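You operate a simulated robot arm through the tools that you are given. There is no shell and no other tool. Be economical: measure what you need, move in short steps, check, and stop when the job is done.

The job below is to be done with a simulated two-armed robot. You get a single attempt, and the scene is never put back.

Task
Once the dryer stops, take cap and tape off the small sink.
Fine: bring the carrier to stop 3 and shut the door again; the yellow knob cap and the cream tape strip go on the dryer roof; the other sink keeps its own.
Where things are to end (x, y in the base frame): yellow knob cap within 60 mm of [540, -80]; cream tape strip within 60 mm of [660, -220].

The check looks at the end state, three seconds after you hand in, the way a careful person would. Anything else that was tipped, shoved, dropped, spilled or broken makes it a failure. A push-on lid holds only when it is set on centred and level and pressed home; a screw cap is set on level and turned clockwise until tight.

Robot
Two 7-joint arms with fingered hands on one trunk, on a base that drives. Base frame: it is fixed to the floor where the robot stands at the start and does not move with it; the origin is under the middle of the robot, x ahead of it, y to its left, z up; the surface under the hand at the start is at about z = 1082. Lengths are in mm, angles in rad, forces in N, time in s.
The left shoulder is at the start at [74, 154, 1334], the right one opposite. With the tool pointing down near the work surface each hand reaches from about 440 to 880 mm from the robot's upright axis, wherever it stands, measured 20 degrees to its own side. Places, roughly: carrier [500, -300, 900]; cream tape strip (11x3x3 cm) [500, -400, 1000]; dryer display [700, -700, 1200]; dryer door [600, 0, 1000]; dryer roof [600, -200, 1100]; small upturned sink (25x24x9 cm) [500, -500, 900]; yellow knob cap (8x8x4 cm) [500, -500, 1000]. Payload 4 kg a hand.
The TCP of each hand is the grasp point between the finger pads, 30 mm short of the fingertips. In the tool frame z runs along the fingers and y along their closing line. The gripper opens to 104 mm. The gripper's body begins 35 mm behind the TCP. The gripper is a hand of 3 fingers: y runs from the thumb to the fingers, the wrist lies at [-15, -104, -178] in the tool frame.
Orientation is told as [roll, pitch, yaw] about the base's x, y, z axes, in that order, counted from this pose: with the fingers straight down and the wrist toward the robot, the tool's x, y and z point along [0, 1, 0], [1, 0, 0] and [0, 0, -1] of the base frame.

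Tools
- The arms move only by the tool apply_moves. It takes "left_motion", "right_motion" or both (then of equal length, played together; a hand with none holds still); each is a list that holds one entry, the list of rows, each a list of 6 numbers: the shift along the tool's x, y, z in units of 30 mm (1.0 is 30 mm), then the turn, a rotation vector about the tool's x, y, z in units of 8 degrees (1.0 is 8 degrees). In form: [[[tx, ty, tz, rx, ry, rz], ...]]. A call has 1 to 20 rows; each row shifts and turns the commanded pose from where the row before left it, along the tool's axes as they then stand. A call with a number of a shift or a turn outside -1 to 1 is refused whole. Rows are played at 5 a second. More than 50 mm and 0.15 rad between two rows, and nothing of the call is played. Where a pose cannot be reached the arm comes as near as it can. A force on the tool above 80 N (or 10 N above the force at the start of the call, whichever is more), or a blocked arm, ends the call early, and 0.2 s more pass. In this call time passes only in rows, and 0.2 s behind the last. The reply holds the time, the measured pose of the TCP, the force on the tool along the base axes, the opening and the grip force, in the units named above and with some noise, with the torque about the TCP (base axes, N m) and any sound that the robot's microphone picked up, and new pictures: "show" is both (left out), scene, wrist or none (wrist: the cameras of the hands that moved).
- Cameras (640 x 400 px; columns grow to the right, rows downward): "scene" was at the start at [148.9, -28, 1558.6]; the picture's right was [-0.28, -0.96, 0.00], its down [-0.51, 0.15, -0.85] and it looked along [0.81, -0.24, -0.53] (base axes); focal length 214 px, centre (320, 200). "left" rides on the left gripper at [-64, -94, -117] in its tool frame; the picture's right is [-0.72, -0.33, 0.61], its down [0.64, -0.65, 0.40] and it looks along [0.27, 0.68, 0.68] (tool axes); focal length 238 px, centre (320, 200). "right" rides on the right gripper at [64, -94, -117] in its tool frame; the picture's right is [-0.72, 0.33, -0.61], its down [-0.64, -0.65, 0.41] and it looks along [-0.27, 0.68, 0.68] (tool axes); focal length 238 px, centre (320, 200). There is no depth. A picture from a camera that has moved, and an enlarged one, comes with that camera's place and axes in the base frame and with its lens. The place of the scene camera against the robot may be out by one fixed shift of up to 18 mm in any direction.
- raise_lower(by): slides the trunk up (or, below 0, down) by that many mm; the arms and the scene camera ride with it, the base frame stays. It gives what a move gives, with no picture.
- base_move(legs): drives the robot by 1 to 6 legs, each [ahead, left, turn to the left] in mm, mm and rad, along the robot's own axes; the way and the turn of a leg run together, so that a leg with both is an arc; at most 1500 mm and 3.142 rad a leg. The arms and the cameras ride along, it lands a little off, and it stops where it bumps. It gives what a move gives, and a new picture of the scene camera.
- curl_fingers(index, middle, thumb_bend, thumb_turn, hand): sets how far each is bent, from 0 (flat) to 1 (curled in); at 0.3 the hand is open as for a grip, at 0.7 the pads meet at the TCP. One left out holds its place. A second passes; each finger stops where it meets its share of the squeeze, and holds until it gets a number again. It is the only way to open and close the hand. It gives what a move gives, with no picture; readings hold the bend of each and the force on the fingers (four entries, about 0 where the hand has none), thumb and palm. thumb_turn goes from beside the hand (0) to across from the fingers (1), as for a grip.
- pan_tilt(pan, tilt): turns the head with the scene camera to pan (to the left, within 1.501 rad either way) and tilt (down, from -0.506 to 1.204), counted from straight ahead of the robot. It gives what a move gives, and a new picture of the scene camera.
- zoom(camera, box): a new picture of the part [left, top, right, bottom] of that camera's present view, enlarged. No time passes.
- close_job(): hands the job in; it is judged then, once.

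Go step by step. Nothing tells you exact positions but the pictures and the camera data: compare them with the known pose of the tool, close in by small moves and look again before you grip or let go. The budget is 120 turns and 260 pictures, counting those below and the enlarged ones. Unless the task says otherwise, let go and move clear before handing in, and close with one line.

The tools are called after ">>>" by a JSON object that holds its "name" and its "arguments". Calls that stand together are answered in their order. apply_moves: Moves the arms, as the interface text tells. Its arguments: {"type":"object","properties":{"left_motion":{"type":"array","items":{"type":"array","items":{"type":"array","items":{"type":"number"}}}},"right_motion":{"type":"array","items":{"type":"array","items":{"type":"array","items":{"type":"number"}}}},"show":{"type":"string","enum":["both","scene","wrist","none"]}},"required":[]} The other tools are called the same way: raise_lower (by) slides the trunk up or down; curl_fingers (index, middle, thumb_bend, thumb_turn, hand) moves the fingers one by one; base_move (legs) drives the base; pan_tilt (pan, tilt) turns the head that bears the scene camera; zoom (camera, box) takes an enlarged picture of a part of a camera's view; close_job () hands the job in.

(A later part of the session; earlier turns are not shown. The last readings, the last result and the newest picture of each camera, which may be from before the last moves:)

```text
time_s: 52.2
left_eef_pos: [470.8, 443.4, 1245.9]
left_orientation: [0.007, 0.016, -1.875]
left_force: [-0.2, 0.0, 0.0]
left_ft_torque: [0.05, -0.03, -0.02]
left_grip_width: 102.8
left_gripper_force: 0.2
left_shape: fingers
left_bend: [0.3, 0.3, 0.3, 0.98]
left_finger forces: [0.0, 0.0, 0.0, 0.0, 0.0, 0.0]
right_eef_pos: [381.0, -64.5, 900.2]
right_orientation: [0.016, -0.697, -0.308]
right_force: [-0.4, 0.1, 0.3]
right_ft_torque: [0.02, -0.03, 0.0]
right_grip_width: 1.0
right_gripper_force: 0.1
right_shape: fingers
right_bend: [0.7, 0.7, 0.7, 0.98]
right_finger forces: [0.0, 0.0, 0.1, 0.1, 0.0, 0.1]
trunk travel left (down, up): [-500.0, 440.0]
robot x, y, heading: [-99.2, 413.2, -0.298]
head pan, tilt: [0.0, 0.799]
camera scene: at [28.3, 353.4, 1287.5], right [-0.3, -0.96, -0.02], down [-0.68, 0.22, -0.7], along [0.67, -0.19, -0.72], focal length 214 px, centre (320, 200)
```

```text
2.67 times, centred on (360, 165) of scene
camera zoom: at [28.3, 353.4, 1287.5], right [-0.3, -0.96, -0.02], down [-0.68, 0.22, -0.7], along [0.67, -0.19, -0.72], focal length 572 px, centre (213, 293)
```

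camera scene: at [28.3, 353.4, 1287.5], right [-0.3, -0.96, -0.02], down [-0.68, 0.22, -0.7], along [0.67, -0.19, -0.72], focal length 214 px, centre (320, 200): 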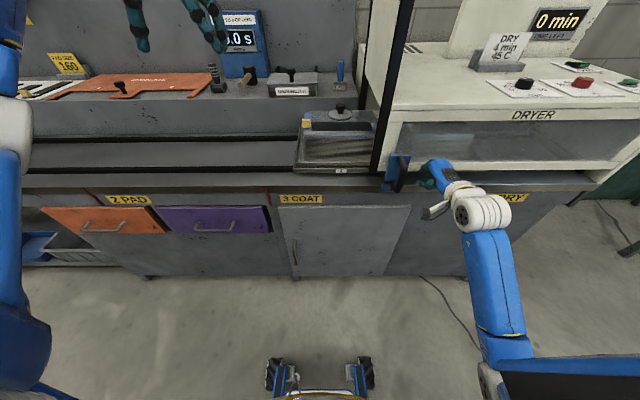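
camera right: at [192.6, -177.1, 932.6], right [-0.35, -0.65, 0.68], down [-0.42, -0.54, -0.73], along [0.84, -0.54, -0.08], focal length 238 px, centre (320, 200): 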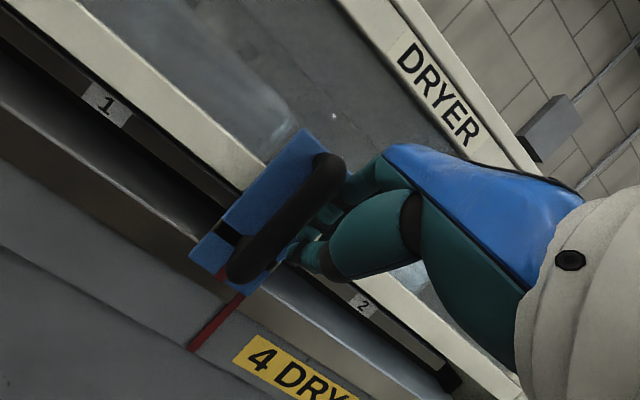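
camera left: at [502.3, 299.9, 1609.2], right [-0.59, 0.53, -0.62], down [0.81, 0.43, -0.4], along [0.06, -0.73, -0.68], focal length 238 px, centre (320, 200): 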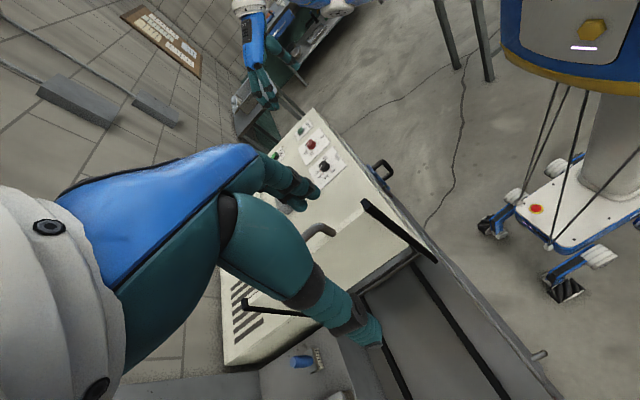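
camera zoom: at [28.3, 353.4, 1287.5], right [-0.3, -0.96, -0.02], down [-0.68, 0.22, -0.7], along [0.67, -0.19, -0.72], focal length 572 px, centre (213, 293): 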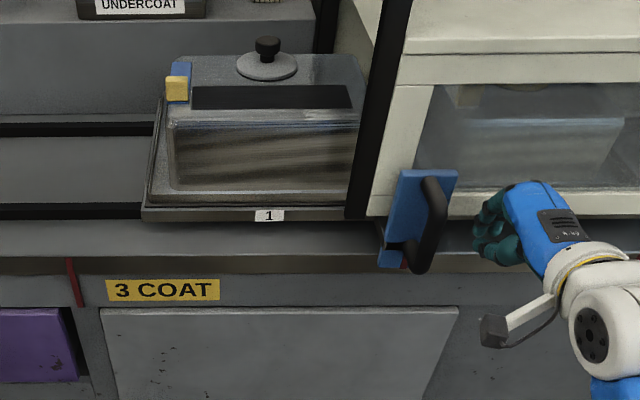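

Sink 1 is out and the carrier mark still needs about 330 mm to the red tick at stop 3. Continuing.

>>> {"name": "base_move", "arguments": {"legs": [[0, 120, 0]]}}

>>> {"name": "zoom", "arguments": {"camera": "scene", "box": [240, 90, 480, 240]}}

```text
time_s: 53.4
left_eef_pos: [507.1, 558.9, 1246.9]
left_orientation: [0.009, 0.014, -1.881]
left_force: [-0.5, -0.8, 0.9]
left_ft_torque: [0.04, -0.03, -0.03]
left_grip_width: 103.0
left_gripper_force: 0.1
left_shape: fingers
left_bend: [0.3, 0.3, 0.3, 0.98]
left_finger forces: [0.1, 0.0, 0.1, 0.1, 0.0, 0.0]
right_eef_pos: [414.9, 52.2, 901.3]
right_orientation: [0.013, -0.697, -0.305]
right_force: [-1.0, -0.6, -1.1]
right_ft_torque: [0.05, -0.04, 0.04]
right_grip_width: 1.1
right_gripper_force: 0.1
right_shape: fingers
right_bend: [0.7, 0.7, 0.7, 0.98]
right_finger forces: [0.1, 0.1, 0.0, 0.0, 0.0, 0.0]
trunk travel left (down, up): [-500.0, 440.0]
robot x, y, heading: [-69.0, 528.7, -0.303]
head pan, tilt: [0.0, 0.799]
camera scene: at [64.1, 469.3, 1287.5], right [-0.3, -0.95, -0.01], down [-0.68, 0.22, -0.7], along [0.67, -0.2, -0.72], focal length 214 px, centre (320, 200)
```

scene: 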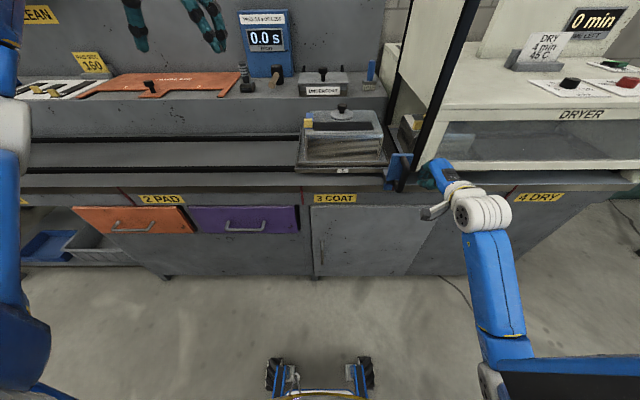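

```text
2.67 times, centred on (360, 165) of scene
camera zoom: at [64.1, 469.3, 1287.5], right [-0.3, -0.95, -0.01], down [-0.68, 0.22, -0.7], along [0.67, -0.2, -0.72], focal length 572 px, centre (213, 293)
```

zoom: 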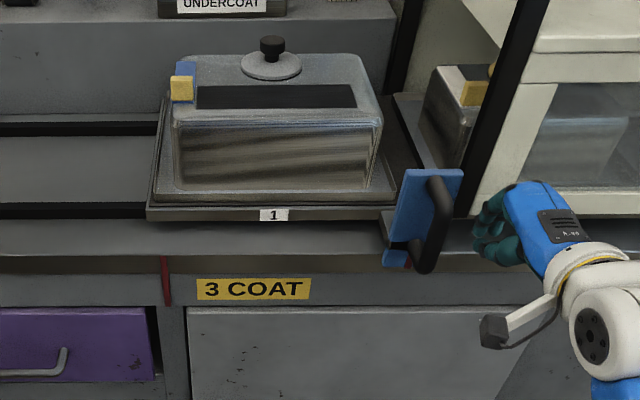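

The stop pitch turns out to be about 700 mm, so about 300 mm remain. Two more legs, then fine positioning.

>>> {"name": "base_move", "arguments": {"legs": [[0, 120, 0]]}}

>>> {"name": "base_move", "arguments": {"legs": [[0, 100, 0]]}}

>>> {"name": "zoom", "arguments": {"camera": "scene", "box": [280, 90, 520, 240]}}

```text
time_s: 54.7
left_eef_pos: [538.7, 670.2, 1248.1]
left_orientation: [0.013, 0.016, -1.879]
left_force: [-0.4, -0.9, -0.5]
left_ft_torque: [0.06, 0.0, 0.0]
left_grip_width: 103.1
left_gripper_force: 0.0
left_shape: fingers
left_bend: [0.3, 0.3, 0.3, 0.98]
left_finger forces: [0.1, 0.0, 0.0, 0.1, 0.1, 0.1]
right_eef_pos: [448.0, 161.9, 901.8]
right_orientation: [0.014, -0.699, -0.306]
right_force: [-0.4, -0.8, 0.1]
right_ft_torque: [0.07, 0.02, 0.07]
right_grip_width: 1.1
right_gripper_force: 0.0
right_shape: fingers
right_bend: [0.7, 0.7, 0.7, 0.97]
right_finger forces: [0.1, 0.1, 0.1, 0.0, 0.1, 0.0]
trunk travel left (down, up): [-500.0, 440.0]
robot x, y, heading: [-36.1, 636.6, -0.3]
head pan, tilt: [0.0, 0.799]
camera scene: at [98.2, 578.8, 1287.4], right [-0.3, -0.95, -0.02], down [-0.68, 0.22, -0.7], along [0.67, -0.2, -0.72], focal length 214 px, centre (320, 200)
```

scene: 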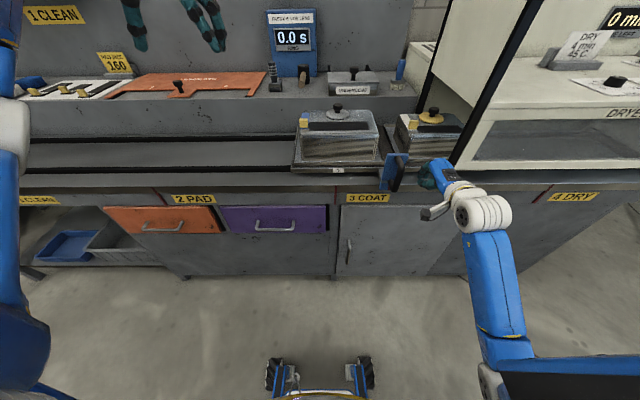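

```text
time_s: 55.8
left_eef_pos: [565.0, 761.8, 1248.8]
left_orientation: [0.015, 0.015, -1.881]
left_force: [0.6, 0.2, 0.0]
left_ft_torque: [0.06, 0.0, -0.01]
left_grip_width: 102.9
left_gripper_force: 0.0
left_shape: fingers
left_bend: [0.3, 0.3, 0.3, 0.98]
left_finger forces: [0.1, 0.0, 0.1, 0.1, 0.1, 0.0]
right_eef_pos: [475.0, 255.7, 902.3]
right_orientation: [0.012, -0.701, -0.306]
right_force: [0.0, -0.5, -0.2]
right_ft_torque: [0.01, -0.03, -0.02]
right_grip_width: 0.8
right_gripper_force: 0.1
right_shape: fingers
right_bend: [0.7, 0.7, 0.7, 0.97]
right_finger forces: [0.1, 0.0, 0.0, 0.0, 0.0, 0.0]
trunk travel left (down, up): [-500.0, 440.0]
robot x, y, heading: [-4.1, 731.9, -0.299]
head pan, tilt: [0.0, 0.799]
camera scene: at [126.5, 670.8, 1287.5], right [-0.3, -0.95, -0.02], down [-0.68, 0.22, -0.7], along [0.67, -0.2, -0.72], focal length 214 px, centre (320, 200)
```

scene: 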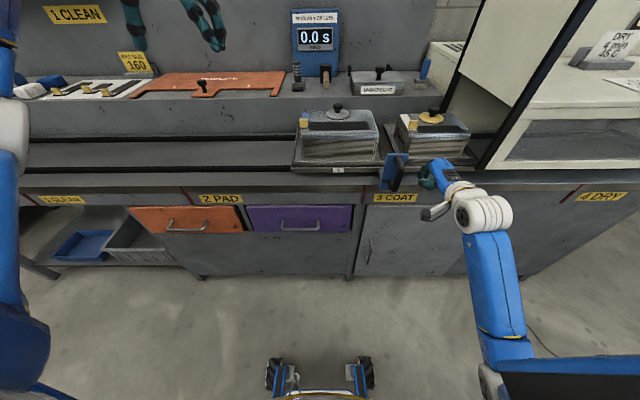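

```text
2.67 times, centred on (400, 165) of scene
camera zoom: at [126.5, 670.8, 1287.5], right [-0.3, -0.95, -0.02], down [-0.68, 0.22, -0.7], along [0.67, -0.2, -0.72], focal length 572 px, centre (107, 293)
```

zoom: 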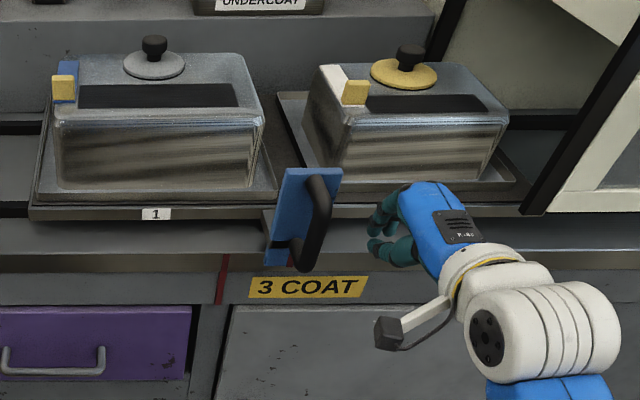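

The small sink (right) carries the yellow knob cap and cream tape. About 85 mm remain, so a smaller leg next, then look at the marks.

>>> {"name": "base_move", "arguments": {"legs": [[0, 60, 0]]}}

>>> {"name": "zoom", "arguments": {"camera": "scene", "box": [320, 140, 480, 240]}}

>>> {"name": "zoom", "arguments": {"camera": "right", "box": [0, 0, 640, 400]}}

```text
time_s: 56.8
left_eef_pos: [580.6, 814.3, 1249.5]
left_orientation: [0.015, 0.016, -1.886]
left_force: [0.5, -1.2, -0.2]
left_ft_torque: [0.0, 0.02, -0.01]
left_grip_width: 103.1
left_gripper_force: 0.1
left_shape: fingers
left_bend: [0.3, 0.3, 0.3, 0.98]
left_finger forces: [0.0, 0.0, 0.0, 0.0, 0.0, 0.0]
right_eef_pos: [490.1, 310.1, 902.9]
right_orientation: [0.01, -0.7, -0.309]
right_force: [-0.1, -0.1, 1.0]
right_ft_torque: [0.01, 0.01, 0.03]
right_grip_width: 0.9
right_gripper_force: 0.0
right_shape: fingers
right_bend: [0.7, 0.7, 0.7, 0.97]
right_finger forces: [0.0, 0.0, 0.1, 0.1, 0.1, 0.1]
trunk travel left (down, up): [-500.0, 440.0]
robot x, y, heading: [12.9, 784.6, -0.299]
head pan, tilt: [0.0, 0.799]
camera scene: at [143.1, 725.3, 1287.5], right [-0.3, -0.95, -0.02], down [-0.68, 0.22, -0.7], along [0.67, -0.2, -0.72], focal length 214 px, centre (320, 200)
```

scene: 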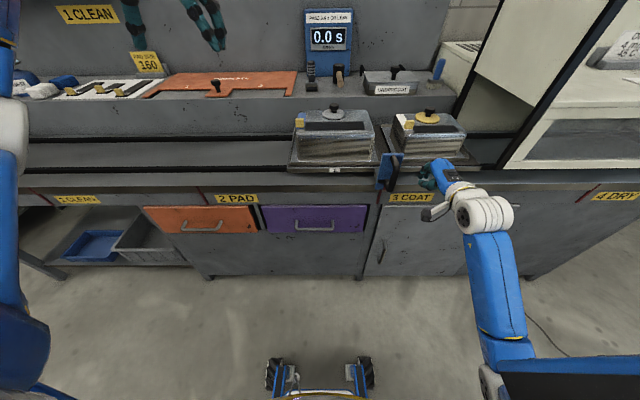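

```text
4.00 times, centred on (400, 190) of scene
camera zoom: at [143.1, 725.3, 1287.5], right [-0.3, -0.95, -0.02], down [-0.68, 0.22, -0.7], along [0.67, -0.2, -0.72], focal length 858 px, centre (0, 240)
```

zoom: 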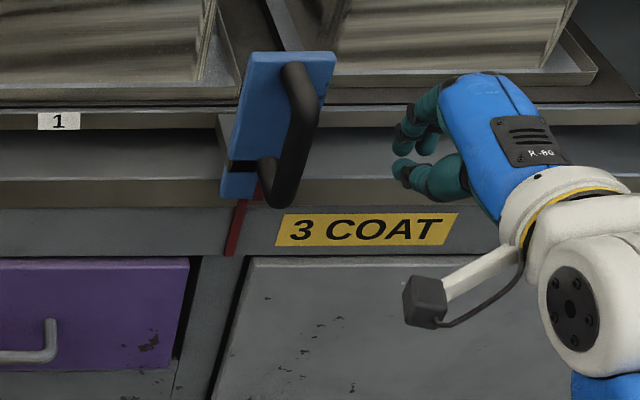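

```text
1.00 times, centred on (320, 200) of right (not enlarged: the box is as wide or as high as the picture)
camera zoom: at [368.0, 413.2, 931.9], right [-0.35, -0.65, 0.67], down [-0.41, -0.54, -0.74], along [0.84, -0.54, -0.08], focal length 238 px, centre (320, 200)
```

zoom: 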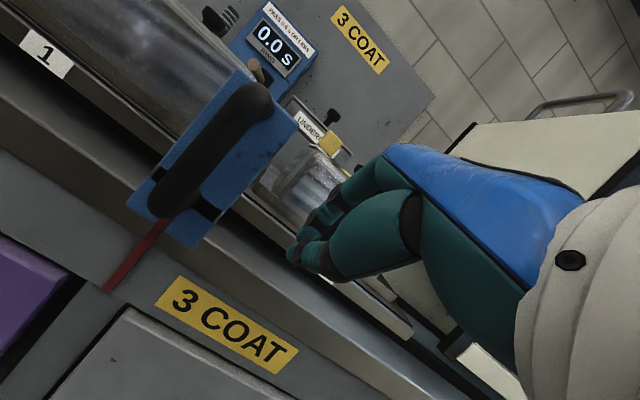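

>>> {"name": "zoom", "arguments": {"camera": "right", "box": [90, 150, 250, 300]}}

>>> {"name": "apply_moves", "arguments": {"right_motion": [[[0, 0, 0, 0, 0, 0]]], "show": "wrist"}}

>>> {"name": "zoom", "arguments": {"camera": "scene", "box": [360, 160, 420, 210]}}

```text
2.67 times, centred on (170, 225) of right
camera zoom: at [368.0, 413.2, 931.9], right [-0.35, -0.65, 0.67], down [-0.41, -0.54, -0.74], along [0.84, -0.54, -0.08], focal length 636 px, centre (720, 133)
```

zoom: 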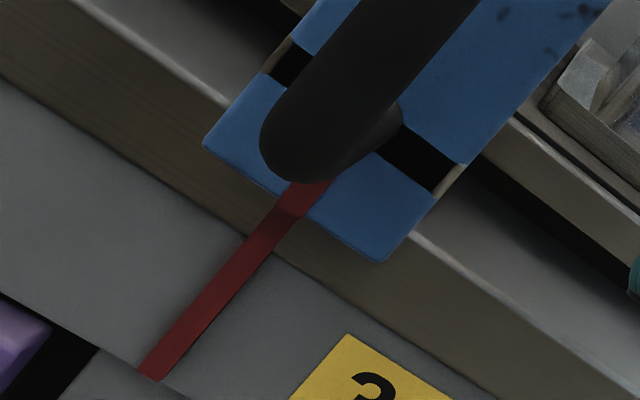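

```text
time_s: 57.2
left_eef_pos: [587.3, 846.3, 1246.5]
left_orientation: [0.018, -0.008, -1.883]
left_force: [0.5, 1.0, -0.3]
left_ft_torque: [-0.07, 0.01, 0.01]
left_grip_width: 103.1
left_gripper_force: 0.0
left_shape: fingers
left_bend: [0.3, 0.3, 0.3, 0.98]
left_finger forces: [0.0, 0.0, 0.0, 0.0, 0.1, 0.1]
right_eef_pos: [496.2, 332.3, 910.9]
right_orientation: [-0.021, -0.702, -0.285]
right_force: [0.7, 0.5, 0.2]
right_ft_torque: [-0.05, 0.04, -0.04]
right_grip_width: 1.0
right_gripper_force: 0.0
right_shape: fingers
right_bend: [0.7, 0.7, 0.7, 0.97]
right_finger forces: [0.0, 0.0, 0.0, 0.2, 0.0, 0.0]
trunk travel left (down, up): [-500.0, 440.0]
robot x, y, heading: [14.9, 785.4, -0.303]
head pan, tilt: [0.0, 0.799]
camera right: at [374.2, 436.8, 938.7], right [-0.35, -0.63, 0.69], down [-0.42, -0.55, -0.72], along [0.84, -0.54, -0.07], focal length 238 px, centre (320, 200)
```

right: 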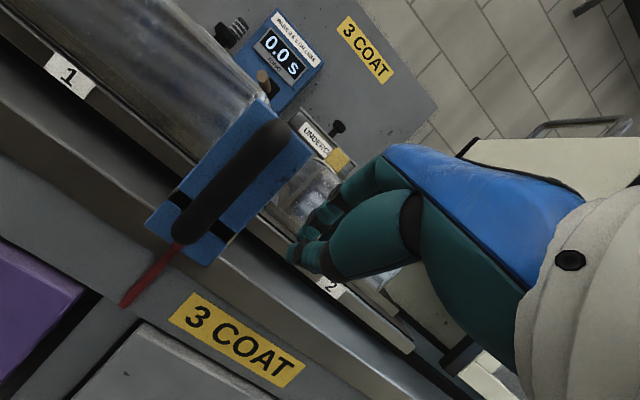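

```text
8.00 times, centred on (390, 185) of scene
camera zoom: at [153.4, 757.4, 1287.6], right [-0.3, -0.96, 0.01], down [-0.69, 0.21, -0.7], along [0.66, -0.21, -0.72], focal length 1716 px, centre (-240, 320)
```

zoom: 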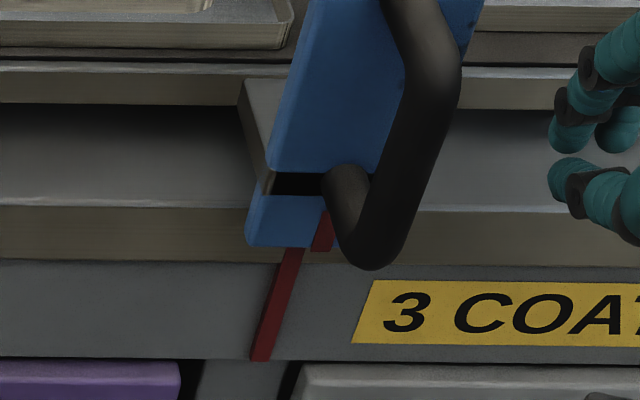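

>>> {"name": "zoom", "arguments": {"camera": "right", "box": [100, 190, 260, 320]}}

```text
3.08 times, centred on (180, 255) of right
camera zoom: at [374.2, 436.8, 938.7], right [-0.35, -0.63, 0.69], down [-0.42, -0.55, -0.72], along [0.84, -0.54, -0.07], focal length 733 px, centre (751, 31)
```

zoom: 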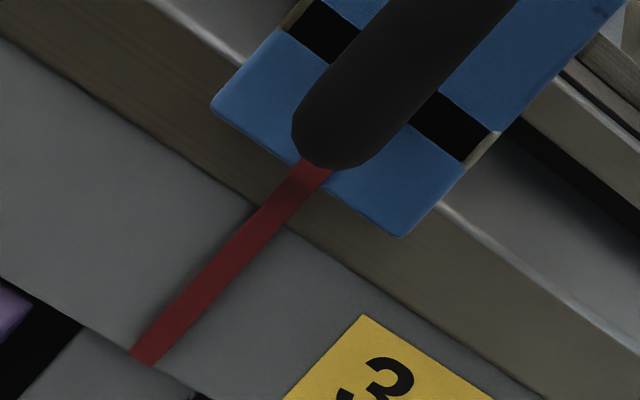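

The red marks are collinear, so the carrier sits at stop 3. I'll pull the right hand back, straighten it, and raise the trunk before driving over to the door.

>>> {"name": "apply_moves", "arguments": {"right_motion": [[[-0.7, 0, -0.8, 0, 0, 0], [-0.7, 0, -0.8, 0, 0, 0], [0, 0, -1, 0, 0, 0], [0, 0, -1, 0, 0, 0], [0, 0, -0.5, 1, 0, 0], [0, 0, -0.5, 1, 0, 0], [0, 0, -0.5, 1, 0, 0], [0, 0, -0.5, 1, 0, 0], [0, 0, -0.5, 1, 0, 0]]], "show": "none"}}

>>> {"name": "raise_lower", "arguments": {"by": 400}}

>>> {"name": "base_move", "arguments": {"legs": [[0, -380, 0]]}}

```text
time_s: 59.2
left_eef_pos: [583.9, 831.7, 1247.8]
left_orientation: [0.017, 0.001, -1.885]
left_force: [-0.3, -0.5, -0.4]
left_ft_torque: [0.01, 0.01, 0.03]
left_grip_width: 102.8
left_gripper_force: 0.1
left_shape: fingers
left_bend: [0.3, 0.3, 0.3, 0.98]
left_finger forces: [0.1, 0.0, 0.0, 0.0, 0.1, 0.1]
right_eef_pos: [385.7, 311.6, 1057.5]
right_orientation: [-0.007, 0.0, -0.299]
right_force: [0.3, 0.6, 0.6]
right_ft_torque: [0.0, 0.01, -0.01]
right_grip_width: 1.4
right_gripper_force: 0.0
right_shape: fingers
right_bend: [0.7, 0.7, 0.7, 0.97]
right_finger forces: [0.0, 0.0, 0.0, 0.0, 0.1, 0.0]
trunk travel left (down, up): [-500.0, 440.0]
robot x, y, heading: [10.7, 783.3, -0.297]
head pan, tilt: [0.0, 0.799]
```

```text
time_s: 63.0
left_eef_pos: [584.4, 832.5, 1648.3]
left_orientation: [0.02, 0.002, -1.885]
left_force: [0.1, -0.4, 0.5]
left_ft_torque: [-0.01, 0.02, -0.04]
left_grip_width: 103.0
left_gripper_force: 0.1
left_shape: fingers
left_bend: [0.3, 0.3, 0.3, 0.98]
left_finger forces: [0.0, 0.0, 0.1, 0.0, 0.0, 0.1]
right_eef_pos: [386.2, 311.2, 1458.0]
right_orientation: [-0.008, -0.003, -0.297]
right_force: [0.4, 0.4, -0.8]
right_ft_torque: [0.0, 0.01, 0.01]
right_grip_width: 1.1
right_gripper_force: 0.1
right_shape: fingers
right_bend: [0.7, 0.7, 0.7, 0.97]
right_finger forces: [0.0, 0.0, 0.1, 0.0, 0.1, 0.0]
trunk travel left (down, up): [-900.0, 40.0]
robot x, y, heading: [14.4, 788.8, -0.302]
head pan, tilt: [0.0, 0.799]
```

```text
time_s: 65.4
left_eef_pos: [476.0, 484.5, 1645.1]
left_orientation: [0.017, -0.011, -1.877]
left_force: [-0.3, 0.1, 1.0]
left_ft_torque: [-0.02, -0.04, -0.01]
left_grip_width: 103.1
left_gripper_force: 0.0
left_shape: fingers
left_bend: [0.3, 0.3, 0.3, 0.98]
left_finger forces: [0.1, 0.0, 0.0, 0.1, 0.0, 0.0]
right_eef_pos: [280.1, -40.2, 1461.5]
right_orientation: [-0.017, -0.004, -0.291]
right_force: [0.1, 0.4, -0.4]
right_ft_torque: [0.01, -0.01, -0.01]
right_grip_width: 1.0
right_gripper_force: 0.0
right_shape: fingers
right_bend: [0.7, 0.7, 0.7, 0.97]
right_finger forces: [0.0, 0.1, 0.0, 0.1, 0.0, 0.0]
trunk travel left (down, up): [-900.0, 40.0]
robot x, y, heading: [-100.0, 418.7, -0.29]
head pan, tilt: [0.0, 0.799]
camera scene: at [42.4, 392.4, 1687.6], right [-0.29, -0.96, 0.01], down [-0.69, 0.2, -0.7], along [0.66, -0.21, -0.72], focal length 214 px, centre (320, 200)
```

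scene: 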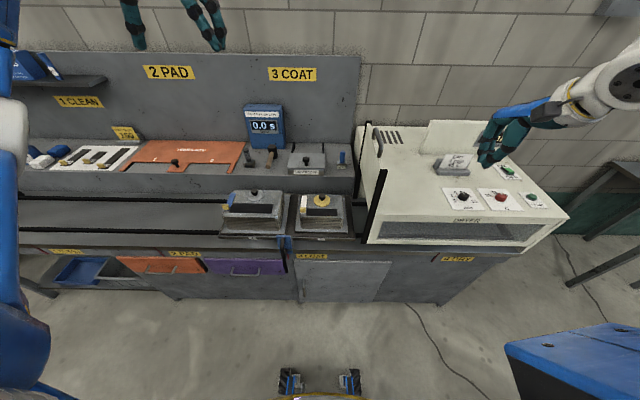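

Carrier parked, both sinks intact. Now forward 190 mm toward the bench with hands high.

>>> {"name": "base_move", "arguments": {"legs": [[190, -20, -0.012]]}}

>>> {"name": "zoom", "arguments": {"camera": "scene", "box": [200, 160, 440, 310]}}

>>> {"name": "zoom", "arguments": {"camera": "right", "box": [0, 0, 640, 400]}}

```text
time_s: 67.0
left_eef_pos: [641.8, 381.3, 1651.5]
left_orientation: [0.022, 0.006, -1.892]
left_force: [-0.6, -0.2, 0.4]
left_ft_torque: [0.03, -0.02, 0.02]
left_grip_width: 102.6
left_gripper_force: 0.0
left_shape: fingers
left_bend: [0.3, 0.3, 0.3, 0.98]
left_finger forces: [0.1, 0.1, 0.0, 0.0, 0.1, 0.0]
right_eef_pos: [441.6, -137.8, 1458.8]
right_orientation: [-0.005, -0.009, -0.304]
right_force: [-0.1, -0.6, 0.0]
right_ft_torque: [0.0, 0.01, 0.02]
right_grip_width: 1.1
right_gripper_force: 0.0
right_shape: fingers
right_bend: [0.7, 0.7, 0.7, 0.97]
right_finger forces: [0.1, 0.0, 0.0, 0.0, 0.1, 0.0]
trunk travel left (down, up): [-900.0, 40.0]
robot x, y, heading: [76.0, 338.1, -0.307]
head pan, tilt: [0.0, 0.799]
camera scene: at [208.3, 292.8, 1688.2], right [-0.3, -0.95, 0.0], down [-0.68, 0.22, -0.7], along [0.67, -0.21, -0.72], focal length 214 px, centre (320, 200)
```

scene: 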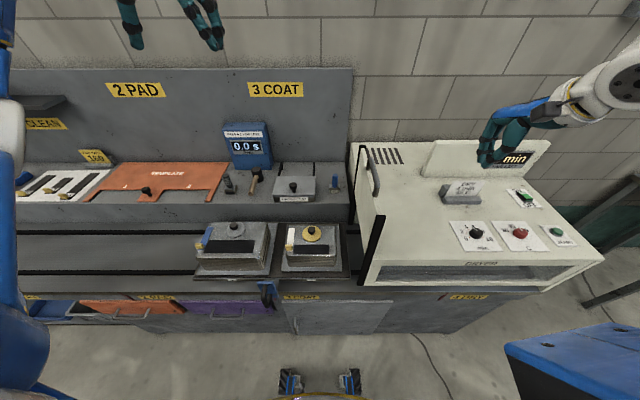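

```text
2.67 times, centred on (320, 235) of scene
camera zoom: at [208.3, 292.8, 1688.2], right [-0.3, -0.95, 0.0], down [-0.68, 0.22, -0.7], along [0.67, -0.21, -0.72], focal length 572 px, centre (320, 107)
```

zoom: 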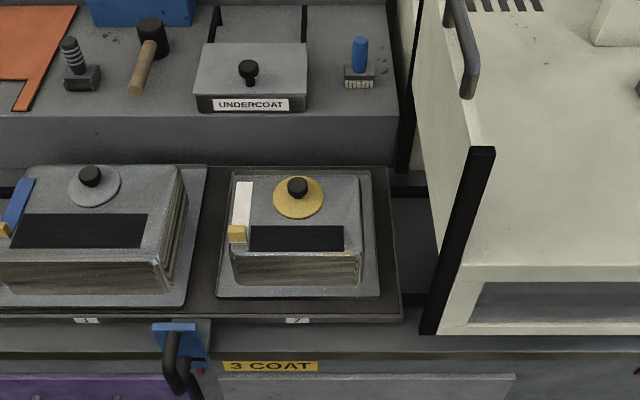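

```text
1.00 times, centred on (320, 200) of right (not enlarged: the box is as wide or as high as the picture)
camera zoom: at [370.5, -48.3, 1574.9], right [0.09, -0.78, 0.62], down [-0.81, -0.42, -0.41], along [0.58, -0.47, -0.67], focal length 238 px, centre (320, 200)
```

zoom: 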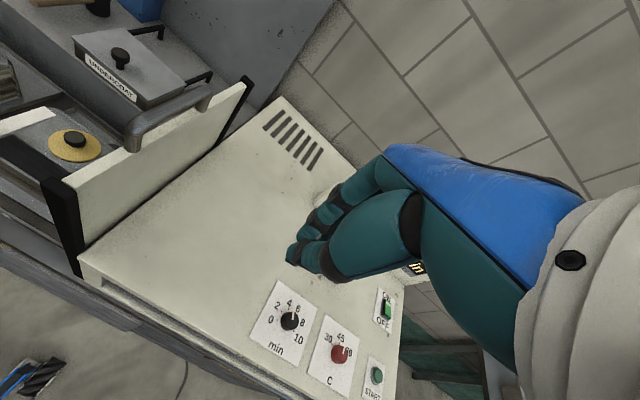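

Everything is in view: the cream tape at the left edge of the small sink, the yellow cap near its centre. First I'll shut the door by pressing its bar down with the closed right hand.

>>> {"name": "apply_moves", "arguments": {"right_motion": [[[0.88, 0.54, 0, 0, 0, 0], [0.88, 0.54, 0, 0, 0, 0], [0.88, 0.54, 0, 0, 0, 0], [0.88, 0.54, 0, 0, 0, 0], [0.88, 0.54, 0, 0, 0, 0], [0.88, 0.54, 0, 0, 0, 0], [0.88, 0.54, 0, 0, 0, 0], [0, 0, 0.8, 0, 0, 0], [0, 0, 0.8, 0, 0, 0], [0, 0, 0.6, 0, 0, 0]]]}}

>>> {"name": "zoom", "arguments": {"camera": "scene", "box": [300, 100, 460, 200]}}

```text
time_s: 69.2
left_eef_pos: [648.5, 385.4, 1649.3]
left_orientation: [0.018, 0.0, -1.892]
left_force: [0.5, -0.6, -0.6]
left_ft_torque: [0.05, 0.0, -0.04]
left_grip_width: 103.0
left_gripper_force: 0.1
left_shape: fingers
left_bend: [0.3, 0.3, 0.3, 0.98]
left_finger forces: [0.1, 0.0, 0.0, 0.0, 0.0, 0.1]
right_eef_pos: [610.1, 7.0, 1392.7]
right_orientation: [-0.009, -0.007, -0.306]
right_force: [-0.3, 0.4, 0.0]
right_ft_torque: [-0.01, -0.03, 0.0]
right_grip_width: 1.4
right_gripper_force: 0.0
right_shape: fingers
right_bend: [0.7, 0.7, 0.7, 0.97]
right_finger forces: [0.0, 0.0, 0.0, 0.0, 0.0, 0.1]
trunk travel left (down, up): [-900.0, 40.0]
robot x, y, heading: [76.7, 338.8, -0.307]
head pan, tilt: [0.0, 0.799]
camera scene: at [217.6, 295.1, 1687.5], right [-0.3, -0.95, 0.0], down [-0.69, 0.22, -0.69], along [0.66, -0.21, -0.72], focal length 214 px, centre (320, 200)
camera right: at [539.4, 97.1, 1507.1], right [0.09, -0.78, 0.62], down [-0.81, -0.42, -0.4], along [0.57, -0.47, -0.67], focal length 238 px, centre (320, 200)
```

scene: 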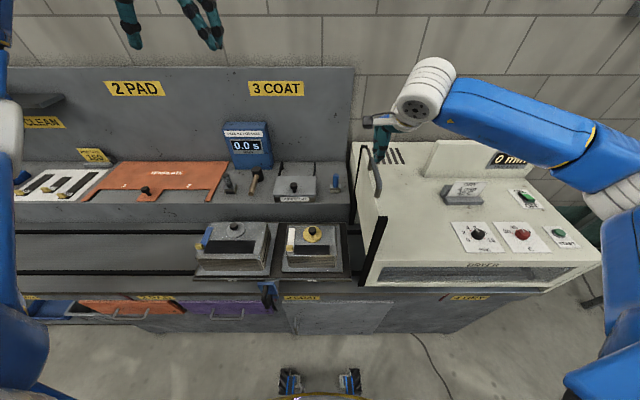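
right: 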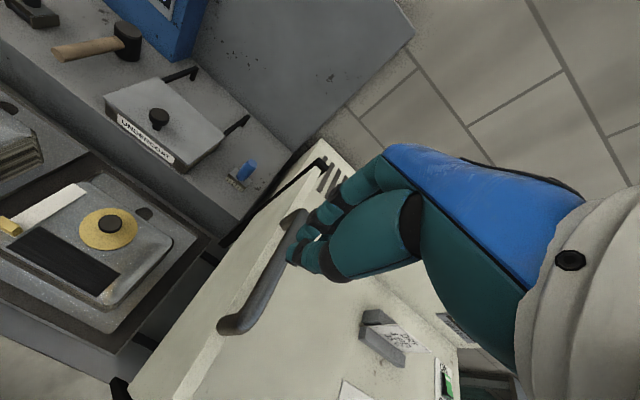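

```text
4.00 times, centred on (380, 150) of scene
camera zoom: at [217.6, 295.1, 1687.5], right [-0.3, -0.95, 0.0], down [-0.69, 0.22, -0.69], along [0.66, -0.21, -0.72], focal length 858 px, centre (80, 400)
```

zoom: 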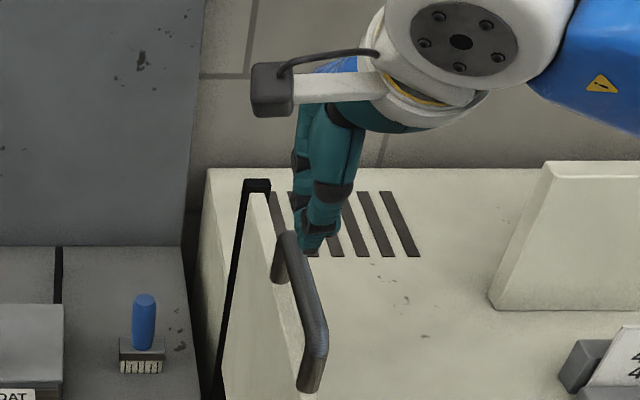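

>>> {"name": "apply_moves", "arguments": {"right_motion": [[[0.27, 0, 0.5, 0, 0, 0], [0, 0, 0.4, 0, 0, 0], [0, 0, 0.3, 0, 0, 0], [0, 0, 0.3, 0, 0, 0]]]}}

>>> {"name": "zoom", "arguments": {"camera": "right", "box": [160, 150, 400, 350]}}

```text
time_s: 70.2
left_eef_pos: [647.1, 386.6, 1649.5]
left_orientation: [0.022, -0.002, -1.89]
left_force: [-0.5, -0.2, -0.3]
left_ft_torque: [0.01, 0.02, 0.0]
left_grip_width: 102.8
left_gripper_force: 0.0
left_shape: fingers
left_bend: [0.3, 0.3, 0.3, 0.98]
left_finger forces: [0.0, 0.0, 0.1, 0.1, 0.1, 0.0]
right_eef_pos: [614.1, 15.4, 1348.3]
right_orientation: [-0.006, -0.008, -0.306]
right_force: [-0.4, -0.6, 0.8]
right_ft_torque: [-0.04, 0.0, 0.0]
right_grip_width: 1.3
right_gripper_force: 0.7
right_shape: fingers
right_bend: [0.7, 0.7, 0.7, 0.97]
right_finger forces: [0.1, 1.5, 0.0, 0.0, 0.0, 0.1]
trunk travel left (down, up): [-900.0, 40.0]
robot x, y, heading: [81.6, 339.0, -0.312]
head pan, tilt: [0.0, 0.799]
camera scene: at [217.2, 296.6, 1687.6], right [-0.3, -0.95, 0.0], down [-0.69, 0.22, -0.7], along [0.66, -0.21, -0.72], focal length 214 px, centre (320, 200)
camera right: at [542.3, 104.6, 1462.7], right [0.09, -0.78, 0.62], down [-0.81, -0.42, -0.4], along [0.57, -0.47, -0.67], focal length 238 px, centre (320, 200)
```

scene: 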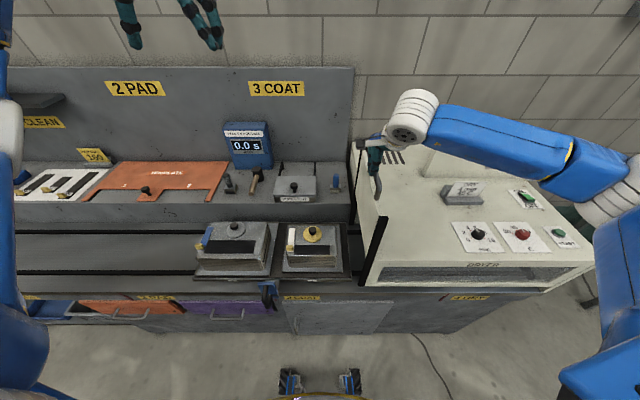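
right: 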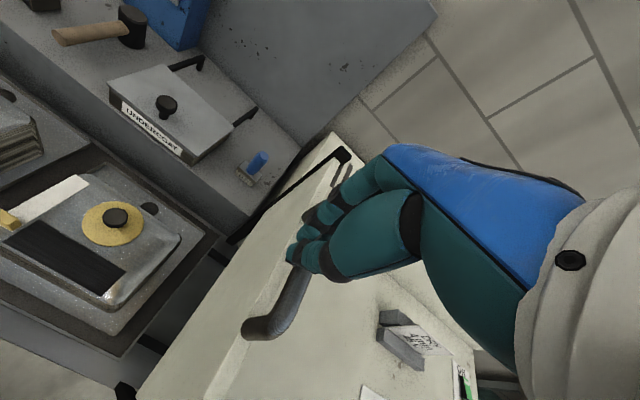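

```text
2.00 times, centred on (280, 250) of right
camera zoom: at [542.3, 104.6, 1462.7], right [0.09, -0.78, 0.62], down [-0.81, -0.42, -0.4], along [0.57, -0.47, -0.67], focal length 477 px, centre (400, 100)
```

zoom: 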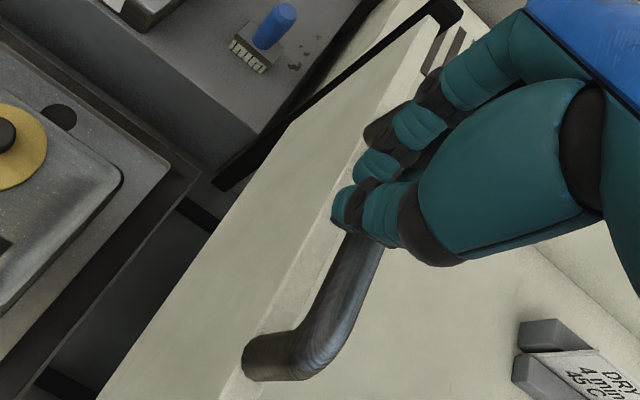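

Fingertips are touching the bar. Pressing down steadily to close.

>>> {"name": "apply_moves", "arguments": {"right_motion": [[[0, 0, 0.5, 0, 0, 0], [0, 0, 0.5, 0, 0, 0], [0, 0, 0.5, 0, 0, 0], [0, 0, 0.5, 0, 0, 0], [0, 0, 0.5, 0, 0, 0]]], "show": "wrist"}}

```text
time_s: 71.4
left_eef_pos: [648.0, 387.5, 1649.5]
left_orientation: [0.021, -0.001, -1.89]
left_force: [0.4, 0.2, -0.6]
left_ft_torque: [0.0, -0.01, -0.01]
left_grip_width: 102.8
left_gripper_force: 0.0
left_shape: fingers
left_bend: [0.3, 0.3, 0.3, 0.98]
left_finger forces: [0.0, 0.0, 0.1, 0.0, 0.1, 0.1]
right_eef_pos: [612.9, 14.7, 1272.1]
right_orientation: [-0.008, -0.005, -0.305]
right_force: [0.6, 0.6, 0.9]
right_ft_torque: [-0.01, 0.01, 0.0]
right_grip_width: 1.2
right_gripper_force: 0.8
right_shape: fingers
right_bend: [0.7, 0.7, 0.7, 0.97]
right_finger forces: [0.0, 1.4, 0.0, 0.0, 0.0, 0.0]
trunk travel left (down, up): [-900.0, 40.0]
robot x, y, heading: [80.8, 338.0, -0.307]
head pan, tilt: [0.0, 0.799]
camera right: at [542.6, 104.0, 1387.9], right [0.09, -0.78, 0.62], down [-0.81, -0.42, -0.4], along [0.57, -0.47, -0.67], focal length 238 px, centre (320, 200)
```

right: 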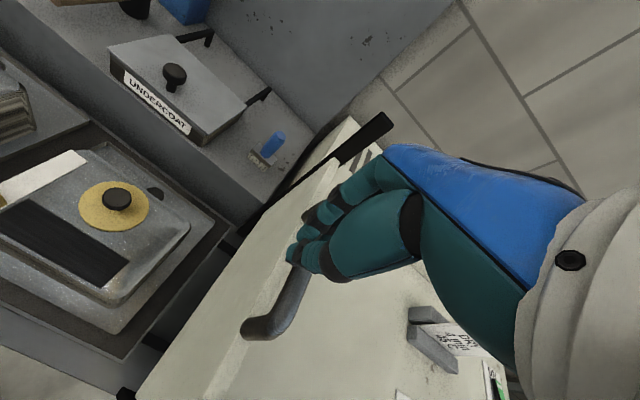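

>>> {"name": "apply_moves", "arguments": {"right_motion": [[[0, 0, 0.5, 0, 0, 0], [0, 0, 0.5, 0, 0, 0], [0, 0, 0.5, 0, 0, 0], [0, 0, 0.5, 0, 0, 0], [0, 0, 0.5, 0, 0, 0], [0, 0, 0.4, 0, 0, 0], [0, 0, 0.3, 0, 0, 0], [0, 0, 0.3, 0, 0, 0]]]}}

```text
time_s: 73.2
left_eef_pos: [648.7, 386.8, 1649.2]
left_orientation: [0.02, -0.002, -1.889]
left_force: [0.7, -0.2, -0.6]
left_ft_torque: [0.0, 0.04, -0.01]
left_grip_width: 103.0
left_gripper_force: 0.0
left_shape: fingers
left_bend: [0.3, 0.3, 0.3, 0.98]
left_finger forces: [0.1, 0.0, 0.1, 0.0, 0.0, 0.0]
right_eef_pos: [614.6, 14.2, 1167.0]
right_orientation: [-0.007, -0.007, -0.303]
right_force: [-1.2, -0.4, 1.9]
right_ft_torque: [-0.02, 0.05, -0.03]
right_grip_width: 0.9
right_gripper_force: 0.7
right_shape: fingers
right_bend: [0.7, 0.71, 0.7, 0.97]
right_finger forces: [0.0, 1.6, 0.1, 0.0, 0.0, 0.0]
trunk travel left (down, up): [-900.0, 40.0]
robot x, y, heading: [80.6, 339.7, -0.31]
head pan, tilt: [0.0, 0.799]
camera scene: at [217.4, 297.0, 1687.6], right [-0.3, -0.95, 0.0], down [-0.69, 0.22, -0.7], along [0.66, -0.21, -0.72], focal length 214 px, centre (320, 200)
camera right: at [543.7, 103.5, 1283.0], right [0.09, -0.78, 0.62], down [-0.81, -0.42, -0.4], along [0.57, -0.47, -0.67], focal length 238 px, centre (320, 200)
```

scene: 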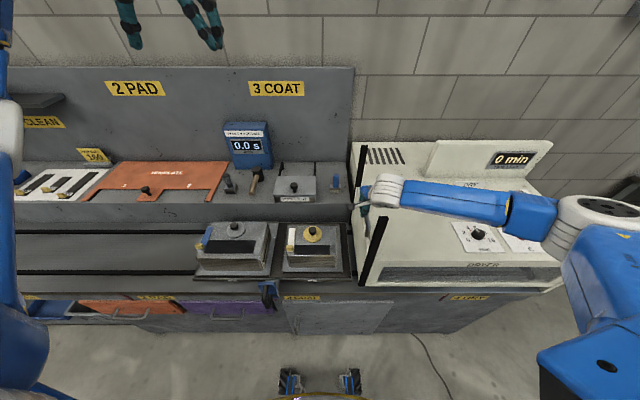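
right: 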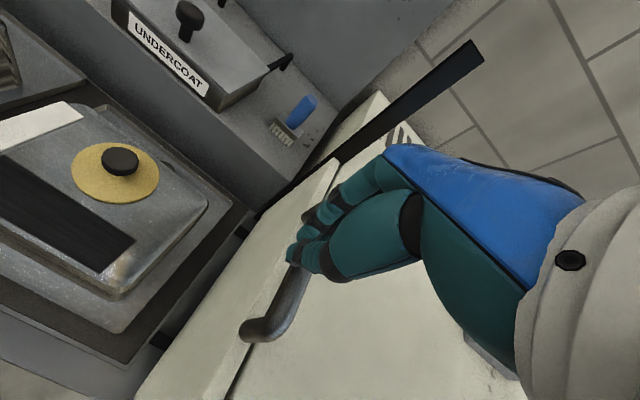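

>>> {"name": "apply_moves", "arguments": {"right_motion": [[[0, 0, 0.2, 0, 0, 0], [0, 0, 0.2, 0, 0, 0], [0, 0, 0.2, 0, 0, 0], [0, 0, 0.2, 0, 0, 0], [0, 0, 0.2, 0, 0, 0]]], "show": "wrist"}}

```text
time_s: 74.4
left_eef_pos: [642.5, 388.9, 1652.0]
left_orientation: [0.024, -0.002, -1.889]
left_force: [0.3, -0.8, 0.0]
left_ft_torque: [0.0, -0.01, 0.01]
left_grip_width: 102.9
left_gripper_force: 0.0
left_shape: fingers
left_bend: [0.3, 0.3, 0.3, 0.98]
left_finger forces: [0.0, 0.0, 0.0, 0.0, 0.1, 0.1]
right_eef_pos: [616.1, 14.8, 1146.7]
right_orientation: [-0.005, -0.026, -0.304]
right_force: [10.0, -6.1, 38.8]
right_ft_torque: [-0.66, -0.43, 0.11]
right_grip_width: 1.3
right_gripper_force: 19.7
right_shape: fingers
right_bend: [0.7, 0.81, 0.7, 0.97]
right_finger forces: [0.0, 38.9, 0.0, 0.0, 0.0, 0.1]
trunk travel left (down, up): [-900.0, 40.0]
robot x, y, heading: [80.2, 338.7, -0.311]
head pan, tilt: [0.0, 0.799]
camera right: at [542.4, 105.4, 1261.4], right [0.08, -0.78, 0.62], down [-0.8, -0.42, -0.42], along [0.59, -0.47, -0.66], focal length 238 px, centre (320, 200)
```

right: 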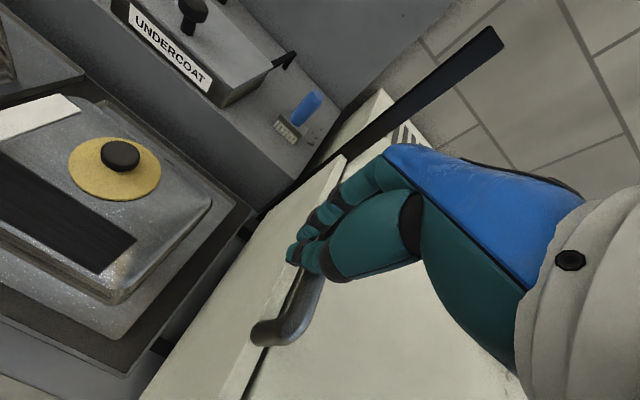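

The door is firmly shut. I'll rise clear, move over the yellow cap (knob top about (711,172,988)), and open the hand.

>>> {"name": "apply_moves", "arguments": {"right_motion": [[[0, 0, -0.9, 0, 0, 0], [0, 0, -1, 0, 0, 0], [0, 0, -1, 0, 0, 0], [0, 0, -1, 0, 0, 0], [0, 0, -1, 0, 0, 0], [0, 0, -1, 0, 0, 0], [1, 0.24, 0, 0, 0, 0], [1, 0.24, 0, 0, 0, 0], [1, 0.24, 0, 0, 0, 0], [1, 0.24, 0, 0, 0, 0], [1, 0.24, 0, 0, 0, 0], [0.94, 0.24, 0, 0, 0, 0]]], "show": "none"}}

>>> {"name": "curl_fingers", "arguments": {"hand": "right", "index": 0.3, "middle": 0.3, "thumb_bend": 0.3}}

>>> {"name": "apply_moves", "arguments": {"right_motion": [[[0, 0, 1, 0, 0, 0], [0, 0, 1, 0, 0, 0], [0, 0, 1, 0, 0, 0], [0, 0, 1, 0, 0, 0], [0, 0, 1, 0, 0, 0]]]}}

>>> {"name": "zoom", "arguments": {"camera": "scene", "box": [240, 180, 400, 280]}}

```text
time_s: 77.0
left_eef_pos: [651.1, 390.7, 1648.2]
left_orientation: [0.018, -0.004, -1.89]
left_force: [0.3, 0.6, 0.0]
left_ft_torque: [-0.01, -0.02, 0.01]
left_grip_width: 102.8
left_gripper_force: 0.1
left_shape: fingers
left_bend: [0.3, 0.3, 0.3, 0.98]
left_finger forces: [0.0, 0.1, 0.0, 0.0, 0.0, 0.0]
right_eef_pos: [709.1, 173.9, 1312.6]
right_orientation: [-0.009, -0.006, -0.305]
right_force: [0.4, 0.0, -0.3]
right_ft_torque: [-0.02, 0.03, 0.01]
right_grip_width: 1.1
right_gripper_force: 0.2
right_shape: fingers
right_bend: [0.7, 0.7, 0.7, 0.97]
right_finger forces: [0.0, 0.0, 0.1, 0.1, 0.0, 0.0]
trunk travel left (down, up): [-900.0, 40.0]
robot x, y, heading: [82.9, 339.3, -0.309]
head pan, tilt: [0.0, 0.799]
```

```text
time_s: 78.0
left_eef_pos: [648.8, 388.2, 1648.2]
left_orientation: [0.017, -0.003, -1.888]
left_force: [0.0, 0.2, -0.6]
left_ft_torque: [-0.01, 0.0, -0.02]
left_grip_width: 102.7
left_gripper_force: 0.2
left_shape: fingers
left_bend: [0.3, 0.3, 0.3, 0.98]
left_finger forces: [0.0, 0.1, 0.1, 0.1, 0.1, 0.0]
right_eef_pos: [710.2, 172.0, 1313.9]
right_orientation: [-0.009, -0.006, -0.303]
right_force: [-0.4, 0.2, 0.1]
right_ft_torque: [-0.01, 0.03, -0.01]
right_grip_width: 102.5
right_gripper_force: 0.2
right_shape: fingers
right_bend: [0.3, 0.3, 0.3, 0.97]
right_finger forces: [0.0, 0.0, 0.1, 0.0, 0.1, 0.0]
trunk travel left (down, up): [-900.0, 40.0]
robot x, y, heading: [77.0, 338.6, -0.302]
head pan, tilt: [0.0, 0.799]
```

```text
time_s: 79.2
left_eef_pos: [648.5, 387.7, 1648.1]
left_orientation: [0.018, -0.002, -1.89]
left_force: [-0.5, 0.4, 0.0]
left_ft_torque: [-0.02, 0.04, 0.02]
left_grip_width: 103.2
left_gripper_force: 0.1
left_shape: fingers
left_bend: [0.3, 0.3, 0.3, 0.98]
left_finger forces: [0.0, 0.0, 0.1, 0.0, 0.0, 0.0]
right_eef_pos: [709.4, 170.7, 1164.1]
right_orientation: [-0.007, -0.008, -0.304]
right_force: [0.5, 0.6, 0.1]
right_ft_torque: [-0.05, 0.01, 0.0]
right_grip_width: 102.8
right_gripper_force: 0.0
right_shape: fingers
right_bend: [0.3, 0.3, 0.3, 0.97]
right_finger forces: [0.0, 0.0, 0.0, 0.0, 0.0, 0.0]
trunk travel left (down, up): [-900.0, 40.0]
robot x, y, heading: [81.7, 338.1, -0.306]
head pan, tilt: [0.0, 0.799]
camera scene: at [219.1, 297.8, 1687.5], right [-0.3, -0.95, 0.0], down [-0.69, 0.22, -0.69], along [0.66, -0.21, -0.72], focal length 214 px, centre (320, 200)
camera right: at [638.0, 259.8, 1279.5], right [0.09, -0.78, 0.62], down [-0.81, -0.42, -0.4], along [0.57, -0.47, -0.67], focal length 238 px, centre (320, 200)
```

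scene: 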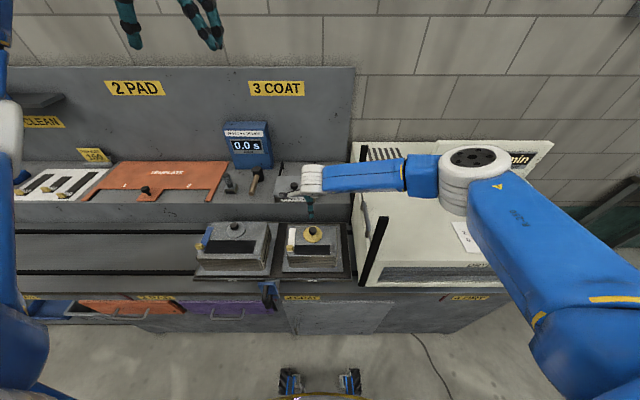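
right: 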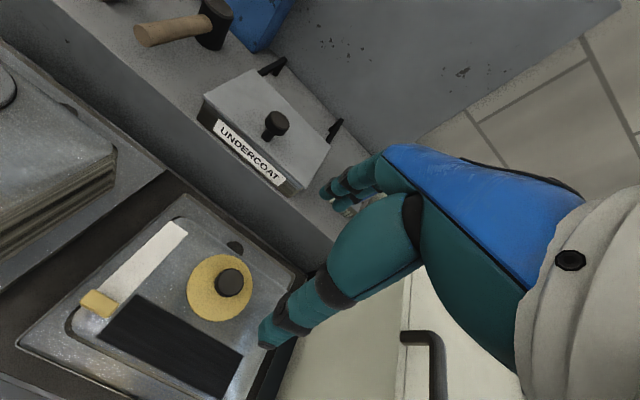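

```text
4.00 times, centred on (320, 230) of scene
camera zoom: at [219.1, 297.8, 1687.5], right [-0.3, -0.95, 0.0], down [-0.69, 0.22, -0.69], along [0.66, -0.21, -0.72], focal length 858 px, centre (320, 80)
```

zoom: 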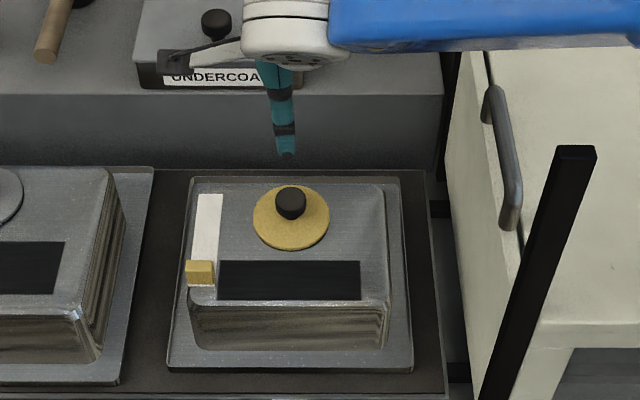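

The knob is on the tool axis within about 5 mm. I'll descend to about z 1030 and check.

>>> {"name": "apply_moves", "arguments": {"right_motion": [[[0.1, 0, 0.9, 0, 0, 0], [0, 0, 0.9, 0, 0, 0], [0, 0, 0.9, 0, 0, 0], [0, 0, 0.9, 0, 0, 0], [0, 0, 0.6, 0, 0, 0]]]}}

>>> {"name": "zoom", "arguments": {"camera": "scene", "box": [260, 190, 380, 270]}}

```text
time_s: 80.4
left_eef_pos: [648.7, 388.0, 1649.3]
left_orientation: [0.021, -0.002, -1.889]
left_force: [-0.2, 0.4, 0.4]
left_ft_torque: [0.04, 0.02, 0.05]
left_grip_width: 102.8
left_gripper_force: 0.0
left_shape: fingers
left_bend: [0.3, 0.3, 0.3, 0.98]
left_finger forces: [0.1, 0.0, 0.1, 0.0, 0.0, 0.0]
right_eef_pos: [710.6, 173.9, 1038.0]
right_orientation: [-0.008, -0.004, -0.306]
right_force: [-0.1, -0.8, 0.0]
right_ft_torque: [0.01, -0.02, 0.02]
right_grip_width: 102.7
right_gripper_force: 0.1
right_shape: fingers
right_bend: [0.3, 0.3, 0.3, 0.97]
right_finger forces: [0.0, 0.0, 0.0, 0.0, 0.1, 0.0]
trunk travel left (down, up): [-900.0, 40.0]
robot x, y, heading: [80.6, 339.7, -0.303]
head pan, tilt: [0.0, 0.799]
camera scene: at [218.7, 298.6, 1687.5], right [-0.3, -0.95, 0.0], down [-0.69, 0.22, -0.69], along [0.66, -0.21, -0.72], focal length 214 px, centre (320, 200)
camera right: at [639.7, 263.7, 1153.2], right [0.09, -0.78, 0.62], down [-0.81, -0.42, -0.4], along [0.57, -0.47, -0.67], focal length 238 px, centre (320, 200)
```

scene: 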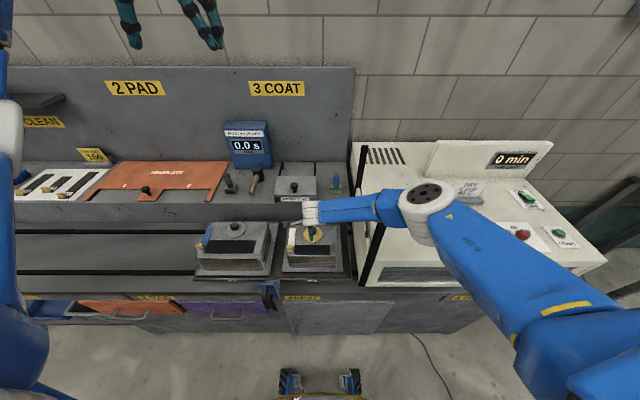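
right: 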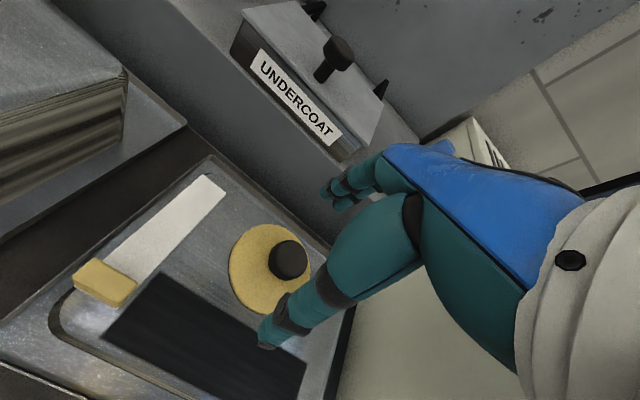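

```text
5.00 times, centred on (320, 230) of scene
camera zoom: at [218.7, 298.6, 1687.5], right [-0.3, -0.95, 0.0], down [-0.69, 0.22, -0.69], along [0.66, -0.21, -0.72], focal length 1072 px, centre (320, 50)
```

zoom: 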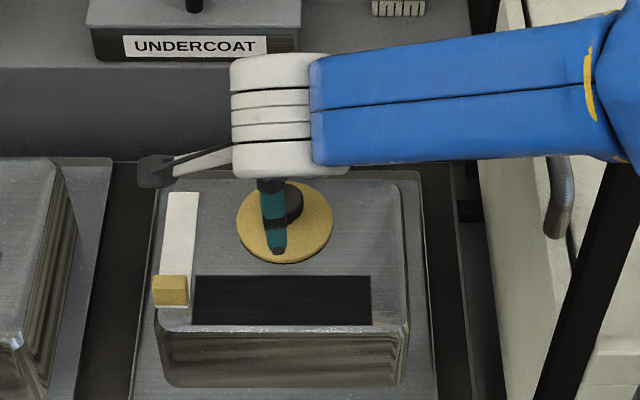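

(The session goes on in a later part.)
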